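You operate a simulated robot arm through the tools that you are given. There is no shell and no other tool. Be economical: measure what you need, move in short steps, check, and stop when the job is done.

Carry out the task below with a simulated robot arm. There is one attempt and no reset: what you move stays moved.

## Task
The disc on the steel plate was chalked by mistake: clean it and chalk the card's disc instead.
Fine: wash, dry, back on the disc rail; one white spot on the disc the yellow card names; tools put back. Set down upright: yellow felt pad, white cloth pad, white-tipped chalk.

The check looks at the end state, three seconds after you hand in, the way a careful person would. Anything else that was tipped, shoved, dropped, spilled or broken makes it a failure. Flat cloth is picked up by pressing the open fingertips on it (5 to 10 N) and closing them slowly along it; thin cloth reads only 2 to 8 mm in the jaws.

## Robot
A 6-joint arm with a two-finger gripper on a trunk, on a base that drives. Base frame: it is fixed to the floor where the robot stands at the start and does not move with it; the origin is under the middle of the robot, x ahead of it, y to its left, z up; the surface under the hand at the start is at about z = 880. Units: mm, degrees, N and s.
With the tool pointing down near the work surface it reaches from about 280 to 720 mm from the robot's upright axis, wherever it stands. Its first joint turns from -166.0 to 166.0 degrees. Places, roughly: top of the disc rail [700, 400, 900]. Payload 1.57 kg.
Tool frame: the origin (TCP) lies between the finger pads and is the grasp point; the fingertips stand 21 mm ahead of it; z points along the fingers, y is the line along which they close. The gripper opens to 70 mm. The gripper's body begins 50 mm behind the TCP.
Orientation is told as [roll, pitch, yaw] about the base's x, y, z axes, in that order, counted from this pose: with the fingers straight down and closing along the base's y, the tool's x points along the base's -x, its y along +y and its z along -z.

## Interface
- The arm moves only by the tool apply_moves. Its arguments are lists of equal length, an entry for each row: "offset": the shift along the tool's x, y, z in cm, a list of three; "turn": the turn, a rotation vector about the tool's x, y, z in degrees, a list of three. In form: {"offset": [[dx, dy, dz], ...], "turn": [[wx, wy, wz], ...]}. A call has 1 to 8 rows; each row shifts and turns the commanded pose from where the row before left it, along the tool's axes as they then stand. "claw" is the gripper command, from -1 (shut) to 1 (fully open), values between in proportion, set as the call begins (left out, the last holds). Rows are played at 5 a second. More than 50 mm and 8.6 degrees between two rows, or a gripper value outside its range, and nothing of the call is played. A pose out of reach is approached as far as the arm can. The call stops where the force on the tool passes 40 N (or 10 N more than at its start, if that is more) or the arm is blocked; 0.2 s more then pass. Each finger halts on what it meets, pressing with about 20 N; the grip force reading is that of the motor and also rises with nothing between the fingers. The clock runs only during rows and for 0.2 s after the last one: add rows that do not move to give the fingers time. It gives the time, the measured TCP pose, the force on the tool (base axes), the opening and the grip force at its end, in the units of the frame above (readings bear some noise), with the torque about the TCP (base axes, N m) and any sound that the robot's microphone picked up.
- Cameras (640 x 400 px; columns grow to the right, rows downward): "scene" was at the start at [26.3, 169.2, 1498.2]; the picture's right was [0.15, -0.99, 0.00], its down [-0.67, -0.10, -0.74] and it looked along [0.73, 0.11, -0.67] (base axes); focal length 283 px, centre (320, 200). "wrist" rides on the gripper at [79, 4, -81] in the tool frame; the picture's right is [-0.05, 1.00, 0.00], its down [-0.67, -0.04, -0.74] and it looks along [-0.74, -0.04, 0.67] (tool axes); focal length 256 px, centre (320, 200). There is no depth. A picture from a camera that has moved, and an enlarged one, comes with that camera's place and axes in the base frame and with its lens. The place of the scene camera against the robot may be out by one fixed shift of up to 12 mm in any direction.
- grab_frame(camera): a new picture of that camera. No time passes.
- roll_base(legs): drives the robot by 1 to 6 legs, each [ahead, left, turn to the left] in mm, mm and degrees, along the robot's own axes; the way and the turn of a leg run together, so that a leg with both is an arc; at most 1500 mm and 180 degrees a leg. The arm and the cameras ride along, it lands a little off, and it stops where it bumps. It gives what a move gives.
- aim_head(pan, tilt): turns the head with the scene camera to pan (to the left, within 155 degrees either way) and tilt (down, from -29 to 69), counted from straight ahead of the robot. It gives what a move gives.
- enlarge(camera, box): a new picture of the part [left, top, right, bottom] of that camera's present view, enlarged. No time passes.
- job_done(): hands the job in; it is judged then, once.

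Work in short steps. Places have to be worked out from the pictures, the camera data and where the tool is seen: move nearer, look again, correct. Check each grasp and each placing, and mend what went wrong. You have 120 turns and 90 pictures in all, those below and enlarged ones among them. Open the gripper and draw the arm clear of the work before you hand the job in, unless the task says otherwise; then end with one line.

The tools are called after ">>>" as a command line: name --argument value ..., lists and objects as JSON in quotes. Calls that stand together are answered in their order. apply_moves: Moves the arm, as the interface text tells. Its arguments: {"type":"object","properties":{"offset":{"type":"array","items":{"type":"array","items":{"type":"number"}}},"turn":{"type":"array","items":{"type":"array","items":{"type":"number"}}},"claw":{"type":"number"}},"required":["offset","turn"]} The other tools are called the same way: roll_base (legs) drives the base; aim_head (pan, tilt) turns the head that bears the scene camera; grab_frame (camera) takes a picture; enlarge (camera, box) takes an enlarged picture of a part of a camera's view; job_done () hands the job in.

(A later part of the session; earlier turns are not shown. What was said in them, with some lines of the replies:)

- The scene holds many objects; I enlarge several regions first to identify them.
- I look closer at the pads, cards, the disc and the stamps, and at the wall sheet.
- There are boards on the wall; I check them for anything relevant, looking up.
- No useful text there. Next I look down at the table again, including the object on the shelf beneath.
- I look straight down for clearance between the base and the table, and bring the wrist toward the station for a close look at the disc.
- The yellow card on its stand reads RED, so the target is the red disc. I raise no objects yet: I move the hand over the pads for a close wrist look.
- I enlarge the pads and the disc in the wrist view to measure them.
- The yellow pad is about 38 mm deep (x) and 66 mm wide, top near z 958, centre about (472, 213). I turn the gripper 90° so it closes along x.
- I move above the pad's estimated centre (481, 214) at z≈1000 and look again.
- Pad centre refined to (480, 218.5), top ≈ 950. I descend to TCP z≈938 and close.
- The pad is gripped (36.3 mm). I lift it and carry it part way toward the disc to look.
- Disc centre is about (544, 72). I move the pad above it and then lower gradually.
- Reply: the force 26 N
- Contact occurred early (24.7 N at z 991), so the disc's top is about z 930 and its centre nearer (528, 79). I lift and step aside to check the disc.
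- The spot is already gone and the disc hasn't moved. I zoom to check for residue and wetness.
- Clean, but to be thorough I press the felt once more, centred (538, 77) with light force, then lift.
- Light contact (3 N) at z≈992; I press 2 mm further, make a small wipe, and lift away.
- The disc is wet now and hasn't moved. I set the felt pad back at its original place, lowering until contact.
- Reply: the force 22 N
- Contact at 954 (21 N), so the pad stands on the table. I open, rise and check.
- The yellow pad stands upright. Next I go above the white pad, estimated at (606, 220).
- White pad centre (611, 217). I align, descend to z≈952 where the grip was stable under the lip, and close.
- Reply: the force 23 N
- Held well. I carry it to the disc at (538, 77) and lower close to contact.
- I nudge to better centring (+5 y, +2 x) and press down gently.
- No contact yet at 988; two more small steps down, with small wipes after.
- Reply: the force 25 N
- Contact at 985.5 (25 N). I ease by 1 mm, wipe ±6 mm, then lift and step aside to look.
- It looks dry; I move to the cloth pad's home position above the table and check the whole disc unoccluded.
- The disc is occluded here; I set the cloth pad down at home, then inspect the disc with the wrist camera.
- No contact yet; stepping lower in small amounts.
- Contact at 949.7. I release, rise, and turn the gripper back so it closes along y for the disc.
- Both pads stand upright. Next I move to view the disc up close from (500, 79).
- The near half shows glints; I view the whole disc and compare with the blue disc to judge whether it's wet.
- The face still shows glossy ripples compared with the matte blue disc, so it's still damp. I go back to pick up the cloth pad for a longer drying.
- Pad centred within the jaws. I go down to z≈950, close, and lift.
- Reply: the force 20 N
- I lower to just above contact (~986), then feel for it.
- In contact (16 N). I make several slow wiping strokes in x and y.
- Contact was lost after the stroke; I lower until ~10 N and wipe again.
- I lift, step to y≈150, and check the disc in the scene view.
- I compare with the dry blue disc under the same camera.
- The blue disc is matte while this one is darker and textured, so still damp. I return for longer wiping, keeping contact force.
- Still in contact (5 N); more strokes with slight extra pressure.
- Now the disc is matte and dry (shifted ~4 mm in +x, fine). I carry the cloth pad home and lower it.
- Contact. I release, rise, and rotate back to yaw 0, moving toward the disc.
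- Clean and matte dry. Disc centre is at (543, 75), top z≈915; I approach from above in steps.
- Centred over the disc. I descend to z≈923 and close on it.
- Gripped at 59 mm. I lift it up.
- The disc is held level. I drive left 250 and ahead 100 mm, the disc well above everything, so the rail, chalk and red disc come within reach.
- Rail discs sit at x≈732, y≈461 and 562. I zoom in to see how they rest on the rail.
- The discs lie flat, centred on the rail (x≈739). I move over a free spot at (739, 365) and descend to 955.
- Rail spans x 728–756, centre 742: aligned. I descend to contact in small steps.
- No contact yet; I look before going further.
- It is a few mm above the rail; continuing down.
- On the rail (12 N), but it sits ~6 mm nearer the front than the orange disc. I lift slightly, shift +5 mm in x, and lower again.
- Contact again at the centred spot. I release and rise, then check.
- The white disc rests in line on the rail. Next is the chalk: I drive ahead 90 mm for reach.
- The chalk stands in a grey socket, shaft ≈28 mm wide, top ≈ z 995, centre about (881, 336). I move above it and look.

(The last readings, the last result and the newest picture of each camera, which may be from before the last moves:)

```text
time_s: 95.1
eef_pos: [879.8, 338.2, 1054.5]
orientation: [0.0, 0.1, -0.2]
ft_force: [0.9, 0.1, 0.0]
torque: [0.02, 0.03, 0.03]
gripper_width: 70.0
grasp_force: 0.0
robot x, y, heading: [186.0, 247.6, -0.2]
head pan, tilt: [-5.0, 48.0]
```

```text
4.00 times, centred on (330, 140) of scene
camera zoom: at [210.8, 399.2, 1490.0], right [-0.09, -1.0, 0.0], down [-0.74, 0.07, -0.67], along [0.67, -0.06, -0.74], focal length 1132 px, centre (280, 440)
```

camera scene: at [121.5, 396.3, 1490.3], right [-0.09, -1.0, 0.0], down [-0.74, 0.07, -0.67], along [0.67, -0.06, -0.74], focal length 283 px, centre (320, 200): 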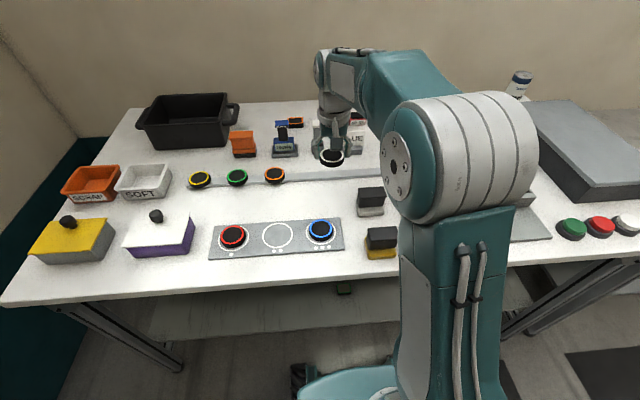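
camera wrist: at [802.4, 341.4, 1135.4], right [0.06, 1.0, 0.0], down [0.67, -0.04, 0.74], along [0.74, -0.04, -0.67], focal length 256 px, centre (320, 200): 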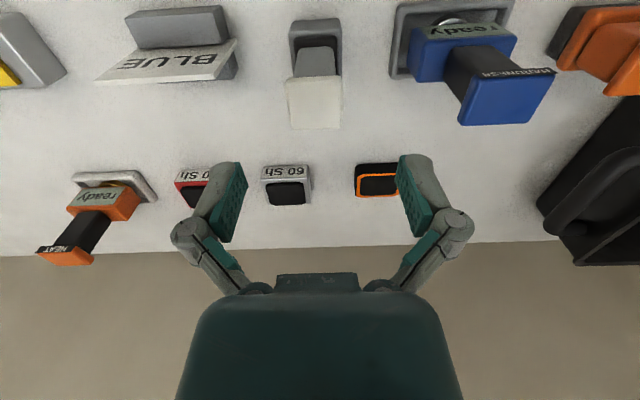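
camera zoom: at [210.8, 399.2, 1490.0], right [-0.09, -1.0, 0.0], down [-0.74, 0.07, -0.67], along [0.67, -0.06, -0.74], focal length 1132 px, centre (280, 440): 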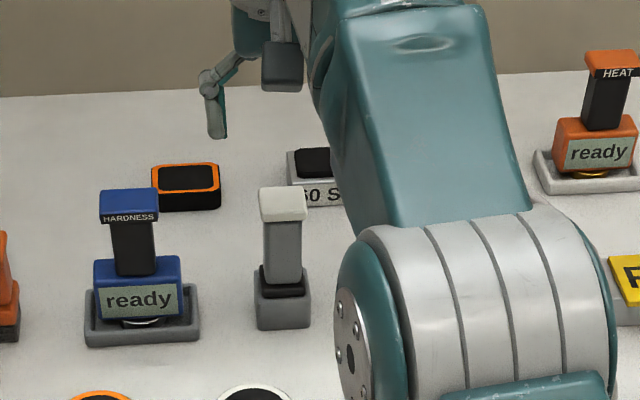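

Chalk cap centre is ≈ (879, 335). I align and descend to z≈962, then close on the shaft.

>>> apply_moves --offset '[[0.1, -0.2, 2.5], [0, 0, 2.5], [0, 0, 2.5], [0, 0, 1.7], [0, 0, 0]]' --turn '[[0, 0, 0], [0, 0, 0], [0, 0, 0], [0, 0, 0], [0, 0, 0]]'

>>> apply_moves --offset '[[0, 0, 0], [0, 0, 0], [0, 0, 0], [0, 0, 0]]' --turn '[[0, 0, 0], [0, 0, 0], [0, 0, 0], [0, 0, 0]]' --claw -1

>>> grab_frame --camera "wrist"

```text
time_s: 96.3
eef_pos: [878.9, 333.7, 963.6]
orientation: [-0.1, 0.0, -0.2]
ft_force: [-0.6, 0.0, -0.1]
torque: [0.02, 0.0, -0.03]
gripper_width: 70.0
grasp_force: 0.0
robot x, y, heading: [191.1, 245.8, -0.1]
head pan, tilt: [-5.0, 48.0]
```

```text
time_s: 97.3
eef_pos: [879.3, 333.3, 964.9]
orientation: [-0.1, -0.2, -0.3]
ft_force: [0.2, 1.0, 16.1]
torque: [-0.02, 0.02, 0.01]
gripper_width: 27.3
grasp_force: 19.5
robot x, y, heading: [188.4, 250.8, -0.1]
head pan, tilt: [-5.0, 48.0]
```

```text
28 pictures are left
camera wrist: at [800.7, 336.5, 1045.9], right [0.06, 1.0, 0.0], down [0.66, -0.04, 0.75], along [0.75, -0.04, -0.66], focal length 256 px, centre (320, 200)
```

wrist: 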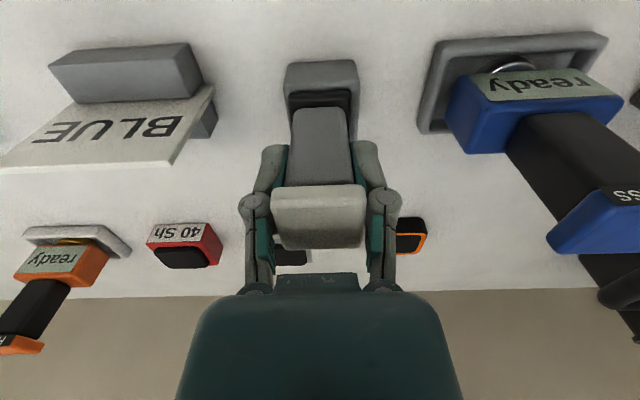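

Gripped at 27 mm. I lift straight up and see what comes out.

>>> apply_moves --offset '[[0, 0, -2], [0, 0, -3], [0, 0, -3], [0, 0, -3], [0, 0, 0]]' --turn '[[0, 0, 0], [0, 0, 0], [0, 0, 0], [0, 0, 0], [0, 0, 0]]'

>>> grab_frame --camera "wrist"

>>> enlarge --camera "scene" --box '[250, 60, 410, 180]'

```text
time_s: 98.5
eef_pos: [879.7, 332.8, 1075.0]
orientation: [-0.1, 0.1, -0.2]
ft_force: [0.3, 0.1, -1.9]
torque: [0.03, 0.0, 0.01]
gripper_width: 27.1
grasp_force: 20.0
robot x, y, heading: [183.9, 246.7, -0.2]
head pan, tilt: [-5.0, 48.0]
```

```text
27 pictures are left
camera wrist: at [801.7, 336.9, 1156.0], right [0.06, 1.0, 0.0], down [0.67, -0.04, 0.74], along [0.74, -0.04, -0.67], focal length 256 px, centre (320, 200)
```

wrist: 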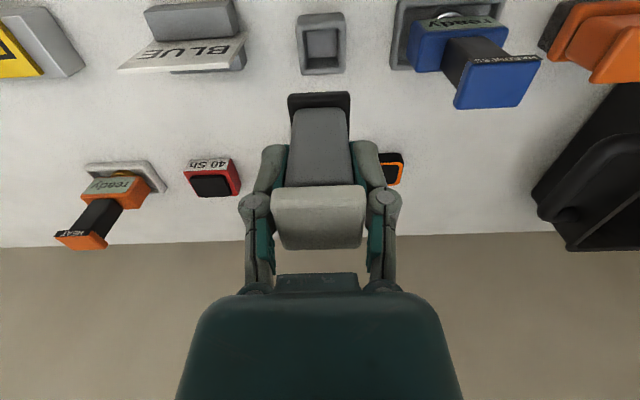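

```text
3.33 times, centred on (330, 120) of scene
camera zoom: at [210.9, 399.2, 1490.0], right [-0.09, -1.0, 0.0], down [-0.74, 0.06, -0.67], along [0.67, -0.06, -0.74], focal length 944 px, centre (287, 467)
```

zoom: 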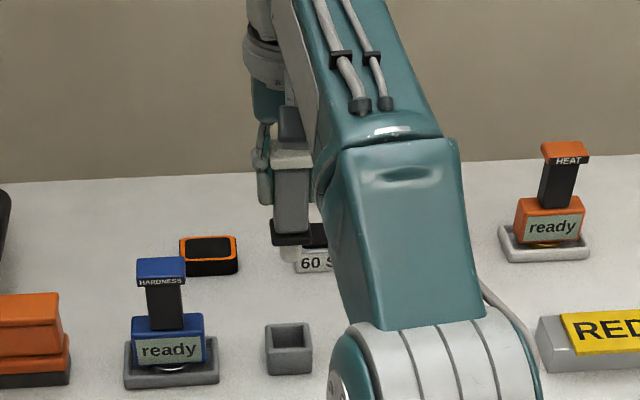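

The chalk has a collar and a white tip below it; its socket remains in place. I retract in -x, then travel toward the red disc at about (542, 575), staying high.

>>> apply_moves --offset '[[4.5, 0, 0], [4.5, 0, 0], [4.5, 0, 0], [4.5, 0, 0], [2.2, 3.4, 0], [2.2, 3.4, 0], [2.2, 3.4, 0], [2.2, 3.4, 0]]' --turn '[[0, 0, 0], [0, 0, 0], [0, 0, 0], [0, 0, 0], [0, 0, 0], [0, 0, 0], [0, 0, 0], [0, 0, 0]]'

>>> apply_moves --offset '[[2.0, 3.4, 0], [2.0, 3.4, 0], [1.5, 2.0, 0], [0, 0, 0]]' --turn '[[0, 0, 0], [0, 0, 0], [0, 0, 0], [0, 0, 0]]'

>>> aim_head --pan 25 --tilt 55

>>> grab_frame --camera "wrist"

>>> grab_frame --camera "scene"

```text
time_s: 100.3
eef_pos: [612.8, 473.1, 1074.6]
orientation: [0.0, 0.0, -0.3]
ft_force: [-0.2, -0.5, -0.8]
torque: [-0.01, -0.01, 0.01]
gripper_width: 27.3
grasp_force: 20.1
robot x, y, heading: [184.8, 247.6, -0.5]
head pan, tilt: [-5.0, 48.0]
```

```text
time_s: 101.3
eef_pos: [557.8, 558.5, 1072.1]
orientation: [0.0, 0.1, -0.3]
ft_force: [-0.4, -0.4, -0.4]
torque: [-0.01, 0.01, -0.01]
gripper_width: 27.6
grasp_force: 20.2
robot x, y, heading: [187.5, 246.6, -0.3]
head pan, tilt: [-5.0, 48.0]
```

```text
time_s: 102.2
eef_pos: [558.5, 558.4, 1071.7]
orientation: [-0.2, 0.0, -0.3]
ft_force: [-1.3, 0.5, -0.3]
torque: [0.03, -0.01, -0.03]
gripper_width: 27.4
grasp_force: 19.8
robot x, y, heading: [187.6, 249.5, 0.0]
head pan, tilt: [25.0, 55.0]
```

```text
25 pictures are left
camera wrist: at [480.0, 562.3, 1153.5], right [0.06, 1.0, 0.0], down [0.67, -0.04, 0.75], along [0.74, -0.04, -0.67], focal length 256 px, centre (320, 200)
```

wrist: 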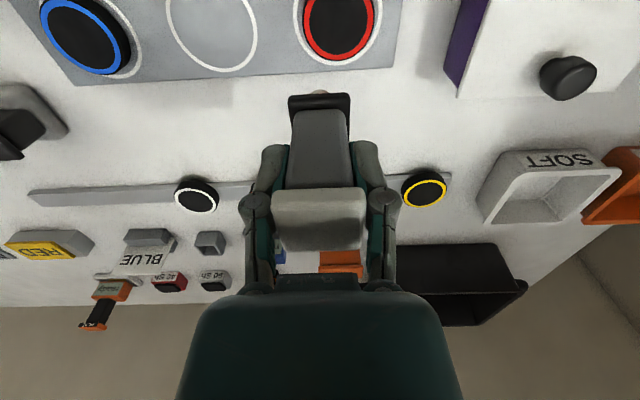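

```text
24 pictures are left
camera scene: at [196.1, 437.5, 1480.7], right [0.42, -0.91, 0.0], down [-0.74, -0.35, -0.57], along [0.52, 0.24, -0.82], focal length 283 px, centre (320, 200)
```

scene: 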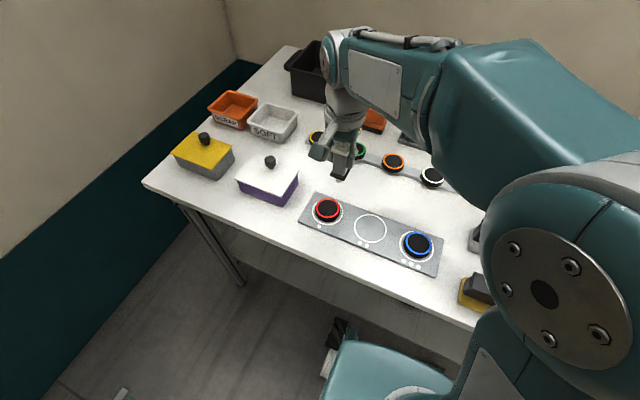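

Red disc centre ≈ (538, 575), top ≈ z 910. I move above it and lower to TCP 1015, then look.

>>> apply_moves --offset '[[2.0, 1.65, 0], [0, 0, 3.0], [0, 0, 2.6], [0, 0, 0]]' --turn '[[0, 0, 0], [0, 0, 0], [0, 0, 0], [0, 0, 0]]'

>>> enlarge --camera "scene" --box '[270, 145, 398, 225]'

>>> grab_frame --camera "wrist"

```text
time_s: 103.2
eef_pos: [537.0, 574.2, 1016.2]
orientation: [-0.1, -0.1, -0.2]
ft_force: [-0.3, -0.1, -0.2]
torque: [-0.03, -0.01, -0.01]
gripper_width: 27.5
grasp_force: 19.8
robot x, y, heading: [184.2, 246.6, 0.0]
head pan, tilt: [25.0, 55.0]
```

```text
5.00 times, centred on (334, 185) of scene
camera zoom: at [196.0, 437.9, 1480.6], right [0.42, -0.91, 0.0], down [-0.74, -0.35, -0.57], along [0.52, 0.24, -0.82], focal length 1415 px, centre (250, 275)
```

zoom: 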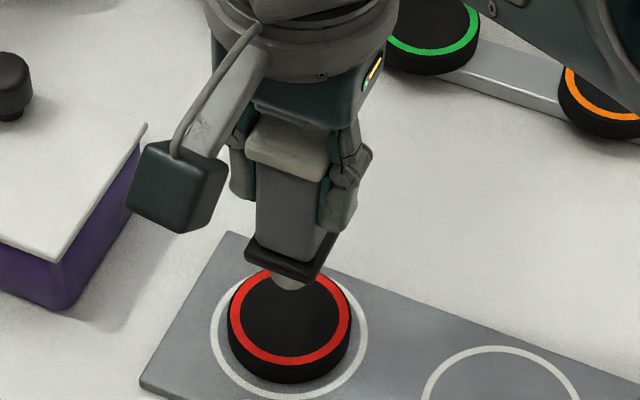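

```text
22 pictures are left
camera wrist: at [457.9, 577.6, 1097.3], right [0.06, 1.0, 0.0], down [0.67, -0.04, 0.75], along [0.74, -0.04, -0.67], focal length 256 px, centre (320, 200)
```

wrist: 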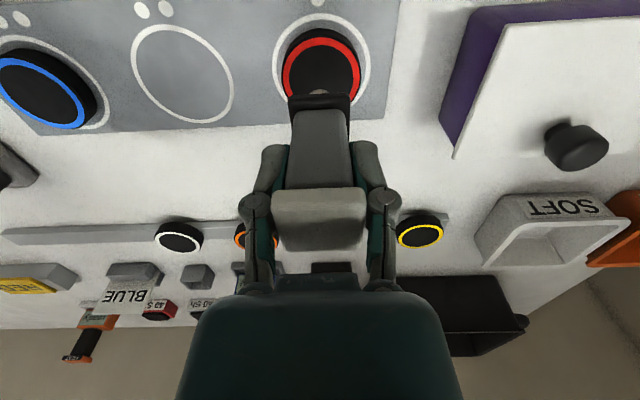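

The tip looks centred over the red disc, roughly 27 mm above it. I lower 18 mm and check again.

>>> apply_moves --offset '[[0, 0, 1.0], [0, 0, 0.8], [0, 0, 0]]' --turn '[[0, 0, 0], [0, 0, 0], [0, 0, 0]]'

>>> enlarge --camera "scene" --box '[290, 175, 370, 225]'

```text
time_s: 104.0
eef_pos: [537.0, 574.9, 998.8]
orientation: [-0.1, 0.1, -0.1]
ft_force: [-0.8, 0.5, -0.1]
torque: [-0.03, 0.01, -0.03]
gripper_width: 27.2
grasp_force: 19.8
robot x, y, heading: [183.6, 245.8, -0.2]
head pan, tilt: [25.0, 55.0]
```

```text
8.00 times, centred on (330, 200) of scene
camera zoom: at [196.0, 437.8, 1480.6], right [0.42, -0.91, 0.0], down [-0.74, -0.35, -0.57], along [0.52, 0.24, -0.82], focal length 2265 px, centre (240, 200)
```

zoom: 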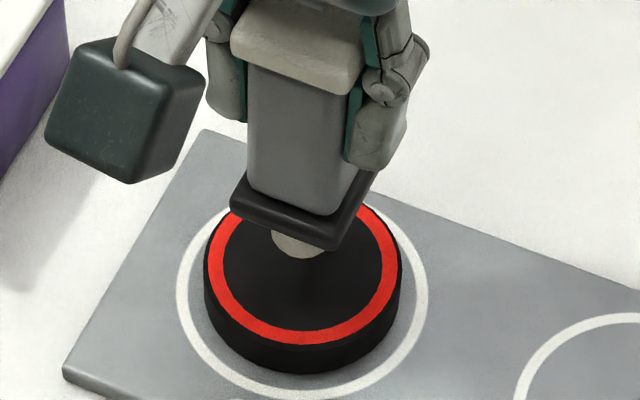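

Centred, about 8 mm to go. I lower 5 mm and then feel for contact.

>>> apply_moves --offset '[[0, 0, 0.3], [0, 0, 0.2], [0, 0, 0]]' --turn '[[0, 0, 0], [0, 0, 0], [0, 0, 0]]'

```text
time_s: 104.8
eef_pos: [537.1, 576.1, 994.3]
orientation: [0.0, 0.0, -0.1]
ft_force: [0.3, -0.3, -0.5]
torque: [0.0, 0.01, 0.01]
gripper_width: 27.2
grasp_force: 19.8
robot x, y, heading: [186.4, 248.7, -0.2]
head pan, tilt: [25.0, 55.0]
```

>>> apply_moves --offset '[[0, 0, 0.15], [0, 0, 0.1], [0, 0, 0]]' --turn '[[0, 0, 0], [0, 0, 0], [0, 0, 0]]'

```text
time_s: 105.6
eef_pos: [537.5, 576.0, 990.1]
orientation: [-0.1, 0.0, -0.2]
ft_force: [-0.5, -1.3, -1.1]
torque: [0.02, 0.03, -0.02]
gripper_width: 27.2
grasp_force: 20.3
robot x, y, heading: [183.4, 248.9, -0.1]
head pan, tilt: [25.0, 55.0]
```

>>> apply_moves --offset '[[0, 0, 0.12], [0, 0, 0.12], [0, 0, 0]]' --turn '[[0, 0, 0], [0, 0, 0], [0, 0, 0]]'

```text
time_s: 106.4
eef_pos: [537.5, 575.9, 988.6]
orientation: [-0.2, 0.0, -0.2]
ft_force: [0.2, -0.1, -0.5]
torque: [0.03, 0.03, 0.03]
gripper_width: 27.4
grasp_force: 20.0
robot x, y, heading: [187.2, 248.8, -0.1]
head pan, tilt: [25.0, 55.0]
```

>>> apply_moves --offset '[[0, 0, 0.12], [0, 0, 0.12], [0, 0, 0]]' --turn '[[0, 0, 0], [0, 0, 0], [0, 0, 0]]'

>>> enlarge --camera "scene" --box '[290, 175, 370, 225]'

```text
time_s: 107.2
eef_pos: [537.1, 576.3, 988.3]
orientation: [0.0, 0.0, -0.2]
ft_force: [0.1, -1.0, -2.0]
torque: [-0.03, -0.03, 0.0]
gripper_width: 27.5
grasp_force: 19.4
robot x, y, heading: [190.5, 250.4, -0.2]
head pan, tilt: [25.0, 55.0]
```

```text
8.00 times, centred on (330, 200) of scene
camera zoom: at [196.0, 437.8, 1480.6], right [0.42, -0.91, 0.0], down [-0.74, -0.35, -0.57], along [0.52, 0.24, -0.82], focal length 2265 px, centre (240, 200)
```

zoom: 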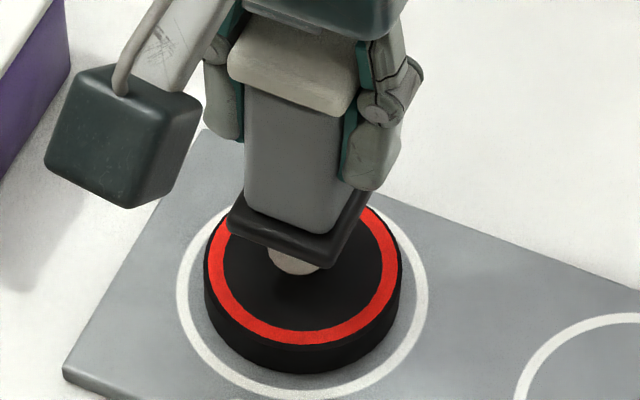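

Still a little above; tip slightly toward the front, so I shift +3 mm in x and continue down.

>>> apply_moves --offset '[[-0.3, 0, 0], [0, 0, 0.12], [0, 0, 0.12], [0, 0, 0]]' --turn '[[0, 0, 0], [0, 0, 0], [0, 0, 0], [0, 0, 0]]'

```text
time_s: 108.2
eef_pos: [540.1, 576.3, 984.8]
orientation: [-0.1, 0.1, -0.2]
ft_force: [-0.3, -0.9, -0.6]
torque: [0.04, 0.03, -0.01]
gripper_width: 27.3
grasp_force: 20.0
robot x, y, heading: [187.5, 249.1, -0.3]
head pan, tilt: [25.0, 55.0]
```

>>> apply_moves --offset '[[0, 0, 0.12], [0, 0, 0.12], [0, 0, 0]]' --turn '[[0, 0, 0], [0, 0, 0], [0, 0, 0]]'

```text
time_s: 109.0
eef_pos: [541.0, 576.5, 982.0]
orientation: [-0.1, 0.0, -0.2]
ft_force: [-0.5, -0.7, 0.3]
torque: [0.04, -0.02, 0.01]
gripper_width: 27.5
grasp_force: 20.1
robot x, y, heading: [188.0, 246.4, 0.0]
head pan, tilt: [25.0, 55.0]
```

>>> apply_moves --offset '[[0, 0, 0.12], [0, 0, 0.1], [0, 0, 0]]' --turn '[[0, 0, 0], [0, 0, 0], [0, 0, 0]]'

>>> enlarge --camera "scene" --box '[298, 185, 362, 225]'

```text
time_s: 109.8
eef_pos: [541.5, 575.5, 981.1]
orientation: [0.0, -0.1, -0.2]
ft_force: [-1.5, 0.2, 10.9]
torque: [-0.01, 0.0, -0.03]
gripper_width: 27.1
grasp_force: 20.1
robot x, y, heading: [185.2, 248.2, -0.3]
head pan, tilt: [25.0, 55.0]
```

```text
10.00 times, centred on (330, 205) of scene
camera zoom: at [195.6, 437.3, 1480.7], right [0.42, -0.91, 0.0], down [-0.74, -0.35, -0.57], along [0.52, 0.24, -0.82], focal length 2831 px, centre (220, 150)
```

zoom: 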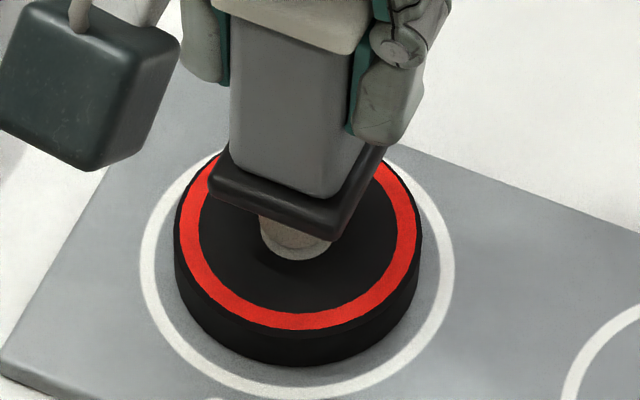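

Contact with 11 N, near the disc's centre. I lift straight up and check the mark.

>>> apply_moves --offset '[[0, 0, 0], [0, 0, -1], [0, 0, -4], [0, 0, -4.5], [-4, 0, 0], [-4, 0, 0], [0, 0, 0]]' --turn '[[0, 0, 0], [0, 0, 0], [0, 0, 0], [0, 0, 0], [0, 0, 0], [0, 0, 0], [0, 0, 0]]'

>>> enlarge --camera "scene" --box '[290, 175, 370, 225]'

```text
time_s: 111.4
eef_pos: [619.3, 576.1, 1076.7]
orientation: [-0.2, -0.1, -0.2]
ft_force: [0.0, 0.6, -0.4]
torque: [-0.03, 0.02, 0.02]
gripper_width: 27.2
grasp_force: 20.0
robot x, y, heading: [185.4, 251.7, -0.3]
head pan, tilt: [25.0, 55.0]
```

```text
8.00 times, centred on (330, 200) of scene
camera zoom: at [196.4, 437.9, 1480.6], right [0.42, -0.91, 0.0], down [-0.74, -0.35, -0.57], along [0.52, 0.24, -0.82], focal length 2265 px, centre (240, 200)
```

zoom: 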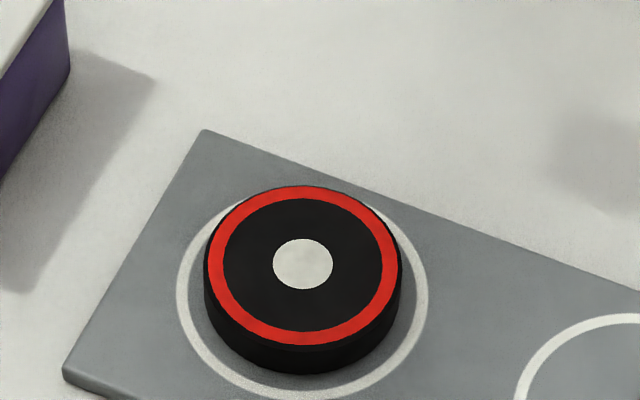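

One clean white spot on the red disc. I carry the chalk back above its socket at (879.5, 333.5).

>>> apply_moves --offset '[[-1.4, -4.05, 0], [-1.4, -4.05, 0], [-1.4, -4.05, 0], [-1.4, -4.05, 0], [-1.4, -4.05, 0], [-1.4, -4.0, 0], [0, 0, 0]]' --turn '[[0, 0, 0], [0, 0, 0], [0, 0, 0], [0, 0, 0], [0, 0, 0], [0, 0, 0], [0, 0, 0]]'

>>> apply_moves --offset '[[-4.4, 0, 0], [-4.4, 0, 0], [-4.4, 0, 0], [-4.4, 0, 0], [0, 0, 0]]' --turn '[[0, 0, 0], [0, 0, 0], [0, 0, 0], [0, 0, 0], [0, 0, 0]]'

>>> aim_head --pan 5 --tilt 45

>>> grab_frame --camera "wrist"

>>> grab_frame --camera "scene"

```text
time_s: 113.0
eef_pos: [700.7, 332.5, 1078.4]
orientation: [-0.1, 0.0, -0.2]
ft_force: [-1.0, -0.5, -0.2]
torque: [0.0, 0.0, 0.01]
gripper_width: 27.6
grasp_force: 19.9
robot x, y, heading: [188.8, 251.6, -0.1]
head pan, tilt: [25.0, 55.0]
```

```text
time_s: 114.2
eef_pos: [879.5, 331.4, 1076.2]
orientation: [0.0, 0.1, -0.2]
ft_force: [-0.6, -0.7, -1.5]
torque: [0.0, 0.04, -0.04]
gripper_width: 27.2
grasp_force: 20.2
robot x, y, heading: [184.7, 249.8, -0.2]
head pan, tilt: [25.0, 55.0]
```

```text
time_s: 115.0
eef_pos: [878.9, 332.1, 1077.7]
orientation: [-0.1, 0.0, -0.2]
ft_force: [0.1, 0.3, -0.6]
torque: [0.04, 0.03, 0.03]
gripper_width: 27.0
grasp_force: 20.3
robot x, y, heading: [187.9, 248.3, -0.1]
head pan, tilt: [5.0, 45.0]
```

```text
17 pictures are left
camera wrist: at [800.4, 335.4, 1158.9], right [0.06, 1.0, 0.0], down [0.67, -0.04, 0.74], along [0.74, -0.04, -0.67], focal length 256 px, centre (320, 200)
```

wrist: 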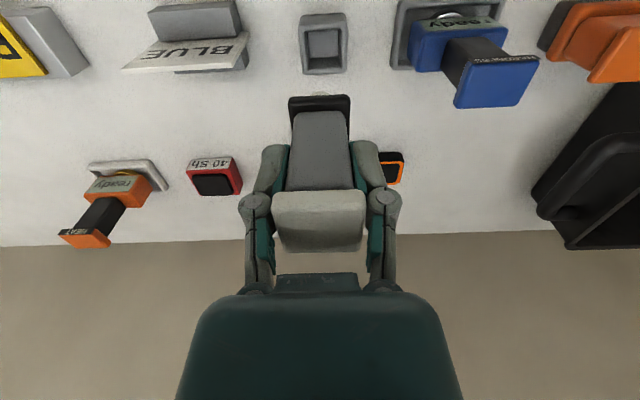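

```text
16 pictures are left
camera scene: at [213.2, 413.2, 1494.2], right [0.09, -1.0, 0.0], down [-0.71, -0.06, -0.71], along [0.7, 0.06, -0.71], focal length 283 px, centre (320, 200)
```

scene: 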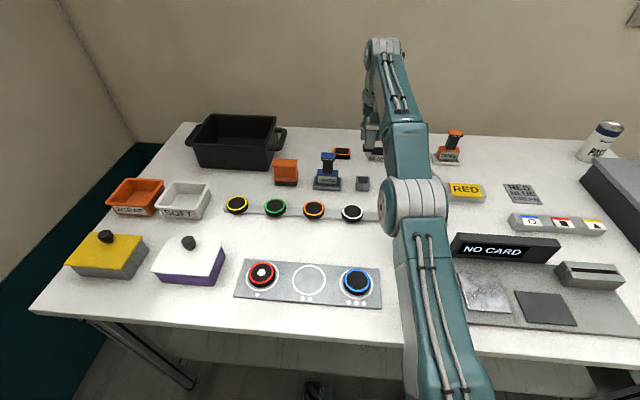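

The socket appears 2 mm off in y versus when lifted; I correct +1.7 mm and descend to 1000, then look.

>>> apply_moves --offset '[[0, 0.17, 2.5], [0, 0, 2.5], [0, 0, 2.5], [0, 0, 0]]' --turn '[[0, 0, 0], [0, 0, 0], [0, 0, 0], [0, 0, 0]]'

>>> grab_frame --camera "wrist"

```text
time_s: 116.0
eef_pos: [879.0, 333.5, 1002.4]
orientation: [-0.1, 0.1, -0.1]
ft_force: [0.3, -0.4, -0.6]
torque: [0.01, -0.02, -0.02]
gripper_width: 27.1
grasp_force: 20.2
robot x, y, heading: [185.3, 246.2, 0.0]
head pan, tilt: [5.0, 45.0]
```

```text
15 pictures are left
camera wrist: at [801.0, 337.3, 1083.4], right [0.06, 1.0, 0.0], down [0.67, -0.04, 0.75], along [0.74, -0.04, -0.67], focal length 256 px, centre (320, 200)
```

wrist: 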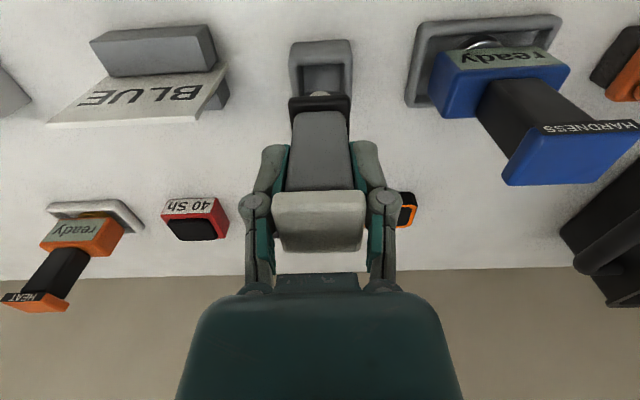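

Well aligned with the socket. I lower 32 mm, watching the force.

>>> apply_moves --offset '[[0, 0, 1.0], [0, 0, 1.0], [0, 0, 0.8], [0, 0, 0.4], [0, 0, 0]]' --turn '[[0, 0, 0], [0, 0, 0], [0, 0, 0], [0, 0, 0], [0, 0, 0]]'

```text
time_s: 117.2
eef_pos: [879.4, 333.2, 967.7]
orientation: [-0.1, 0.0, -0.2]
ft_force: [0.3, 0.1, -1.0]
torque: [-0.01, -0.04, 0.01]
gripper_width: 27.4
grasp_force: 19.9
robot x, y, heading: [186.8, 248.8, -0.2]
head pan, tilt: [5.0, 45.0]
```

>>> apply_moves --offset '[[0, 0, 0.15], [0, 0, 0.15], [0, 0, 0]]' --turn '[[0, 0, 0], [0, 0, 0], [0, 0, 0]]'

>>> grab_frame --camera "wrist"

```text
time_s: 118.0
eef_pos: [879.8, 333.9, 965.3]
orientation: [-0.1, 0.0, -0.2]
ft_force: [-0.4, 0.3, -0.7]
torque: [0.0, 0.02, 0.04]
gripper_width: 27.5
grasp_force: 20.5
robot x, y, heading: [184.5, 246.3, -0.2]
head pan, tilt: [5.0, 45.0]
```

```text
14 pictures are left
camera wrist: at [801.1, 336.7, 1046.5], right [0.06, 1.0, 0.0], down [0.67, -0.04, 0.75], along [0.74, -0.04, -0.67], focal length 256 px, centre (320, 200)
```

wrist: 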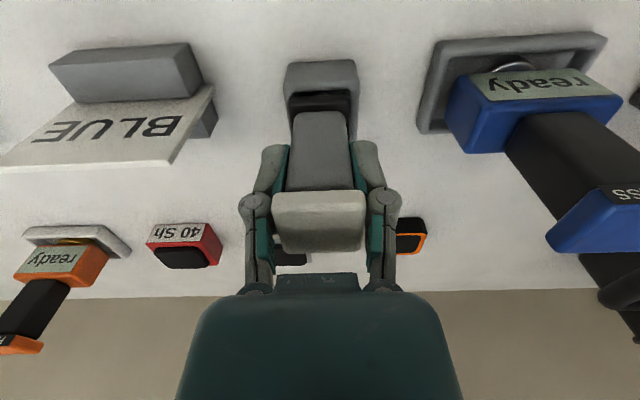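

Nearly seated; a bit lower until contact.

>>> apply_moves --offset '[[0, 0, 0.15], [0, 0, 0.15], [0, 0, 0]]' --turn '[[0, 0, 0], [0, 0, 0], [0, 0, 0]]'

```text
time_s: 118.8
eef_pos: [880.4, 333.7, 965.2]
orientation: [-0.1, -0.2, -0.1]
ft_force: [-1.1, -1.0, 17.2]
torque: [-0.02, -0.1, 0.0]
gripper_width: 27.3
grasp_force: 20.4
robot x, y, heading: [185.8, 247.2, -0.4]
head pan, tilt: [5.0, 45.0]
```

Seated (17 N). I release, rise vertically and check.

>>> apply_moves --offset '[[0, 0, 0], [0, 0, 0], [0, 0, 0]]' --turn '[[0, 0, 0], [0, 0, 0], [0, 0, 0]]' --claw 1

>>> apply_moves --offset '[[0, 0, -3], [0, 0, -4], [0, 0, -4], [4, 0, 0], [4, 0, 0], [4, 0, 0], [0, 0, 0]]' --turn '[[0, 0, 0], [0, 0, 0], [0, 0, 0], [0, 0, 0], [0, 0, 0], [0, 0, 0], [0, 0, 0]]'

>>> grab_frame --camera "wrist"

>>> enlarge --camera "scene" --box '[220, 110, 440, 320]'

```text
time_s: 119.7
eef_pos: [878.7, 333.8, 962.6]
orientation: [-0.1, 0.1, -0.2]
ft_force: [0.3, -0.3, 0.0]
torque: [-0.01, -0.02, 0.0]
gripper_width: 70.2
grasp_force: 0.1
robot x, y, heading: [186.4, 246.1, -0.0]
head pan, tilt: [5.0, 45.0]
```

```text
time_s: 121.2
eef_pos: [756.9, 334.5, 1072.2]
orientation: [-0.1, 0.0, -0.3]
ft_force: [-0.6, 0.4, -0.1]
torque: [0.02, -0.01, 0.04]
gripper_width: 70.2
grasp_force: 0.0
robot x, y, heading: [186.8, 245.6, -0.5]
head pan, tilt: [5.0, 45.0]
```

```text
13 pictures are left
camera wrist: at [678.7, 338.5, 1153.3], right [0.06, 1.0, 0.0], down [0.67, -0.04, 0.74], along [0.74, -0.04, -0.67], focal length 256 px, centre (320, 200)
```

wrist: 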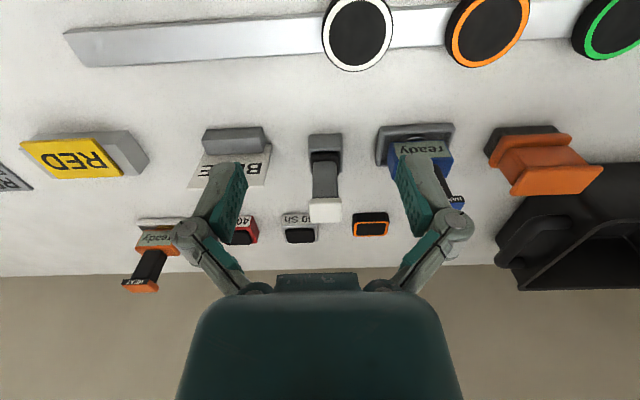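

```text
1.90 times, centred on (330, 215) of scene
camera zoom: at [212.3, 413.0, 1494.2], right [0.09, -1.0, 0.0], down [-0.71, -0.06, -0.71], along [0.7, 0.06, -0.71], focal length 539 px, centre (301, 171)
```

zoom: 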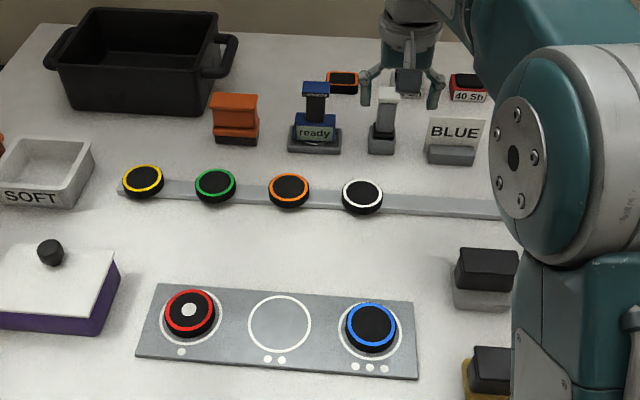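

Everything is in place. I back the robot off to draw the arm clear and take one last overall look.

>>> roll_base --legs '[[-190, 0, 0]]'

>>> apply_moves --offset '[[3, 0, -4], [3, 0, -4], [3, 0, -3], [3, 0, 0], [0, 0, 0]]' --turn '[[0, 0, 0], [0, 0, 0], [0, 0, 0], [0, 0, 0], [0, 0, 0]]'

>>> grab_frame --camera "scene"

>>> grab_frame --camera "wrist"

```text
time_s: 122.8
eef_pos: [568.2, 336.1, 1072.6]
orientation: [-0.1, 0.0, -0.2]
ft_force: [0.2, 0.6, -0.2]
torque: [-0.04, -0.01, 0.02]
gripper_width: 70.2
grasp_force: 0.0
robot x, y, heading: [4.9, 248.8, -0.0]
head pan, tilt: [5.0, 45.0]
```

```text
time_s: 124.0
eef_pos: [447.8, 335.4, 1184.5]
orientation: [-0.1, -0.1, -0.1]
ft_force: [-0.3, 0.0, 1.0]
torque: [0.03, -0.01, -0.01]
gripper_width: 69.8
grasp_force: 0.0
robot x, y, heading: [-0.9, 250.2, 0.0]
head pan, tilt: [5.0, 45.0]
```

```text
11 pictures are left
camera scene: at [22.8, 413.1, 1494.2], right [0.09, -1.0, 0.0], down [-0.71, -0.06, -0.71], along [0.7, 0.06, -0.71], focal length 283 px, centre (320, 200)
```

scene: 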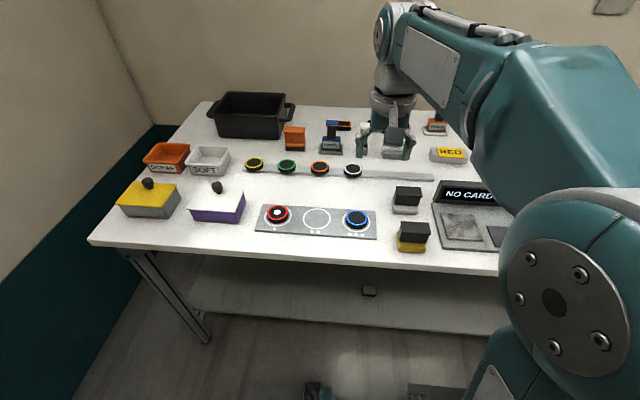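

```text
10 pictures are left
camera wrist: at [369.2, 338.3, 1265.1], right [0.06, 1.0, 0.0], down [0.67, -0.04, 0.75], along [0.74, -0.04, -0.67], focal length 256 px, centre (320, 200)
```

wrist: 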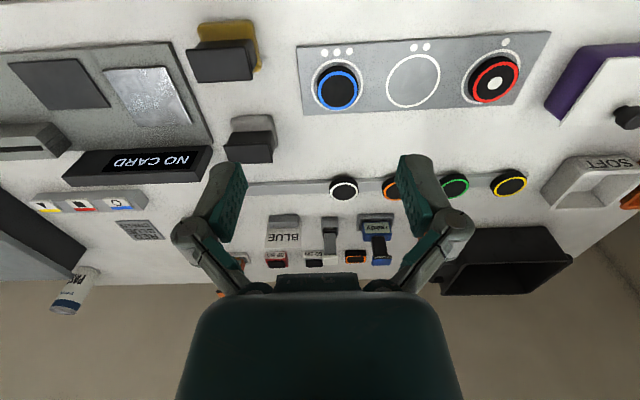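

The pads and chalk stand upright, the white disc is clean, dry and on the rail, and the red disc carries one spot. The gripper is open and clear, so I hand in.

>>> job_done

```text
The job is handed in.
```

The white-ringed disc from the steel plate is washed, dried and back on the rail. The red disc, which the yellow card names, carries one white spot, and both pads and the chalk are back upright in their places.
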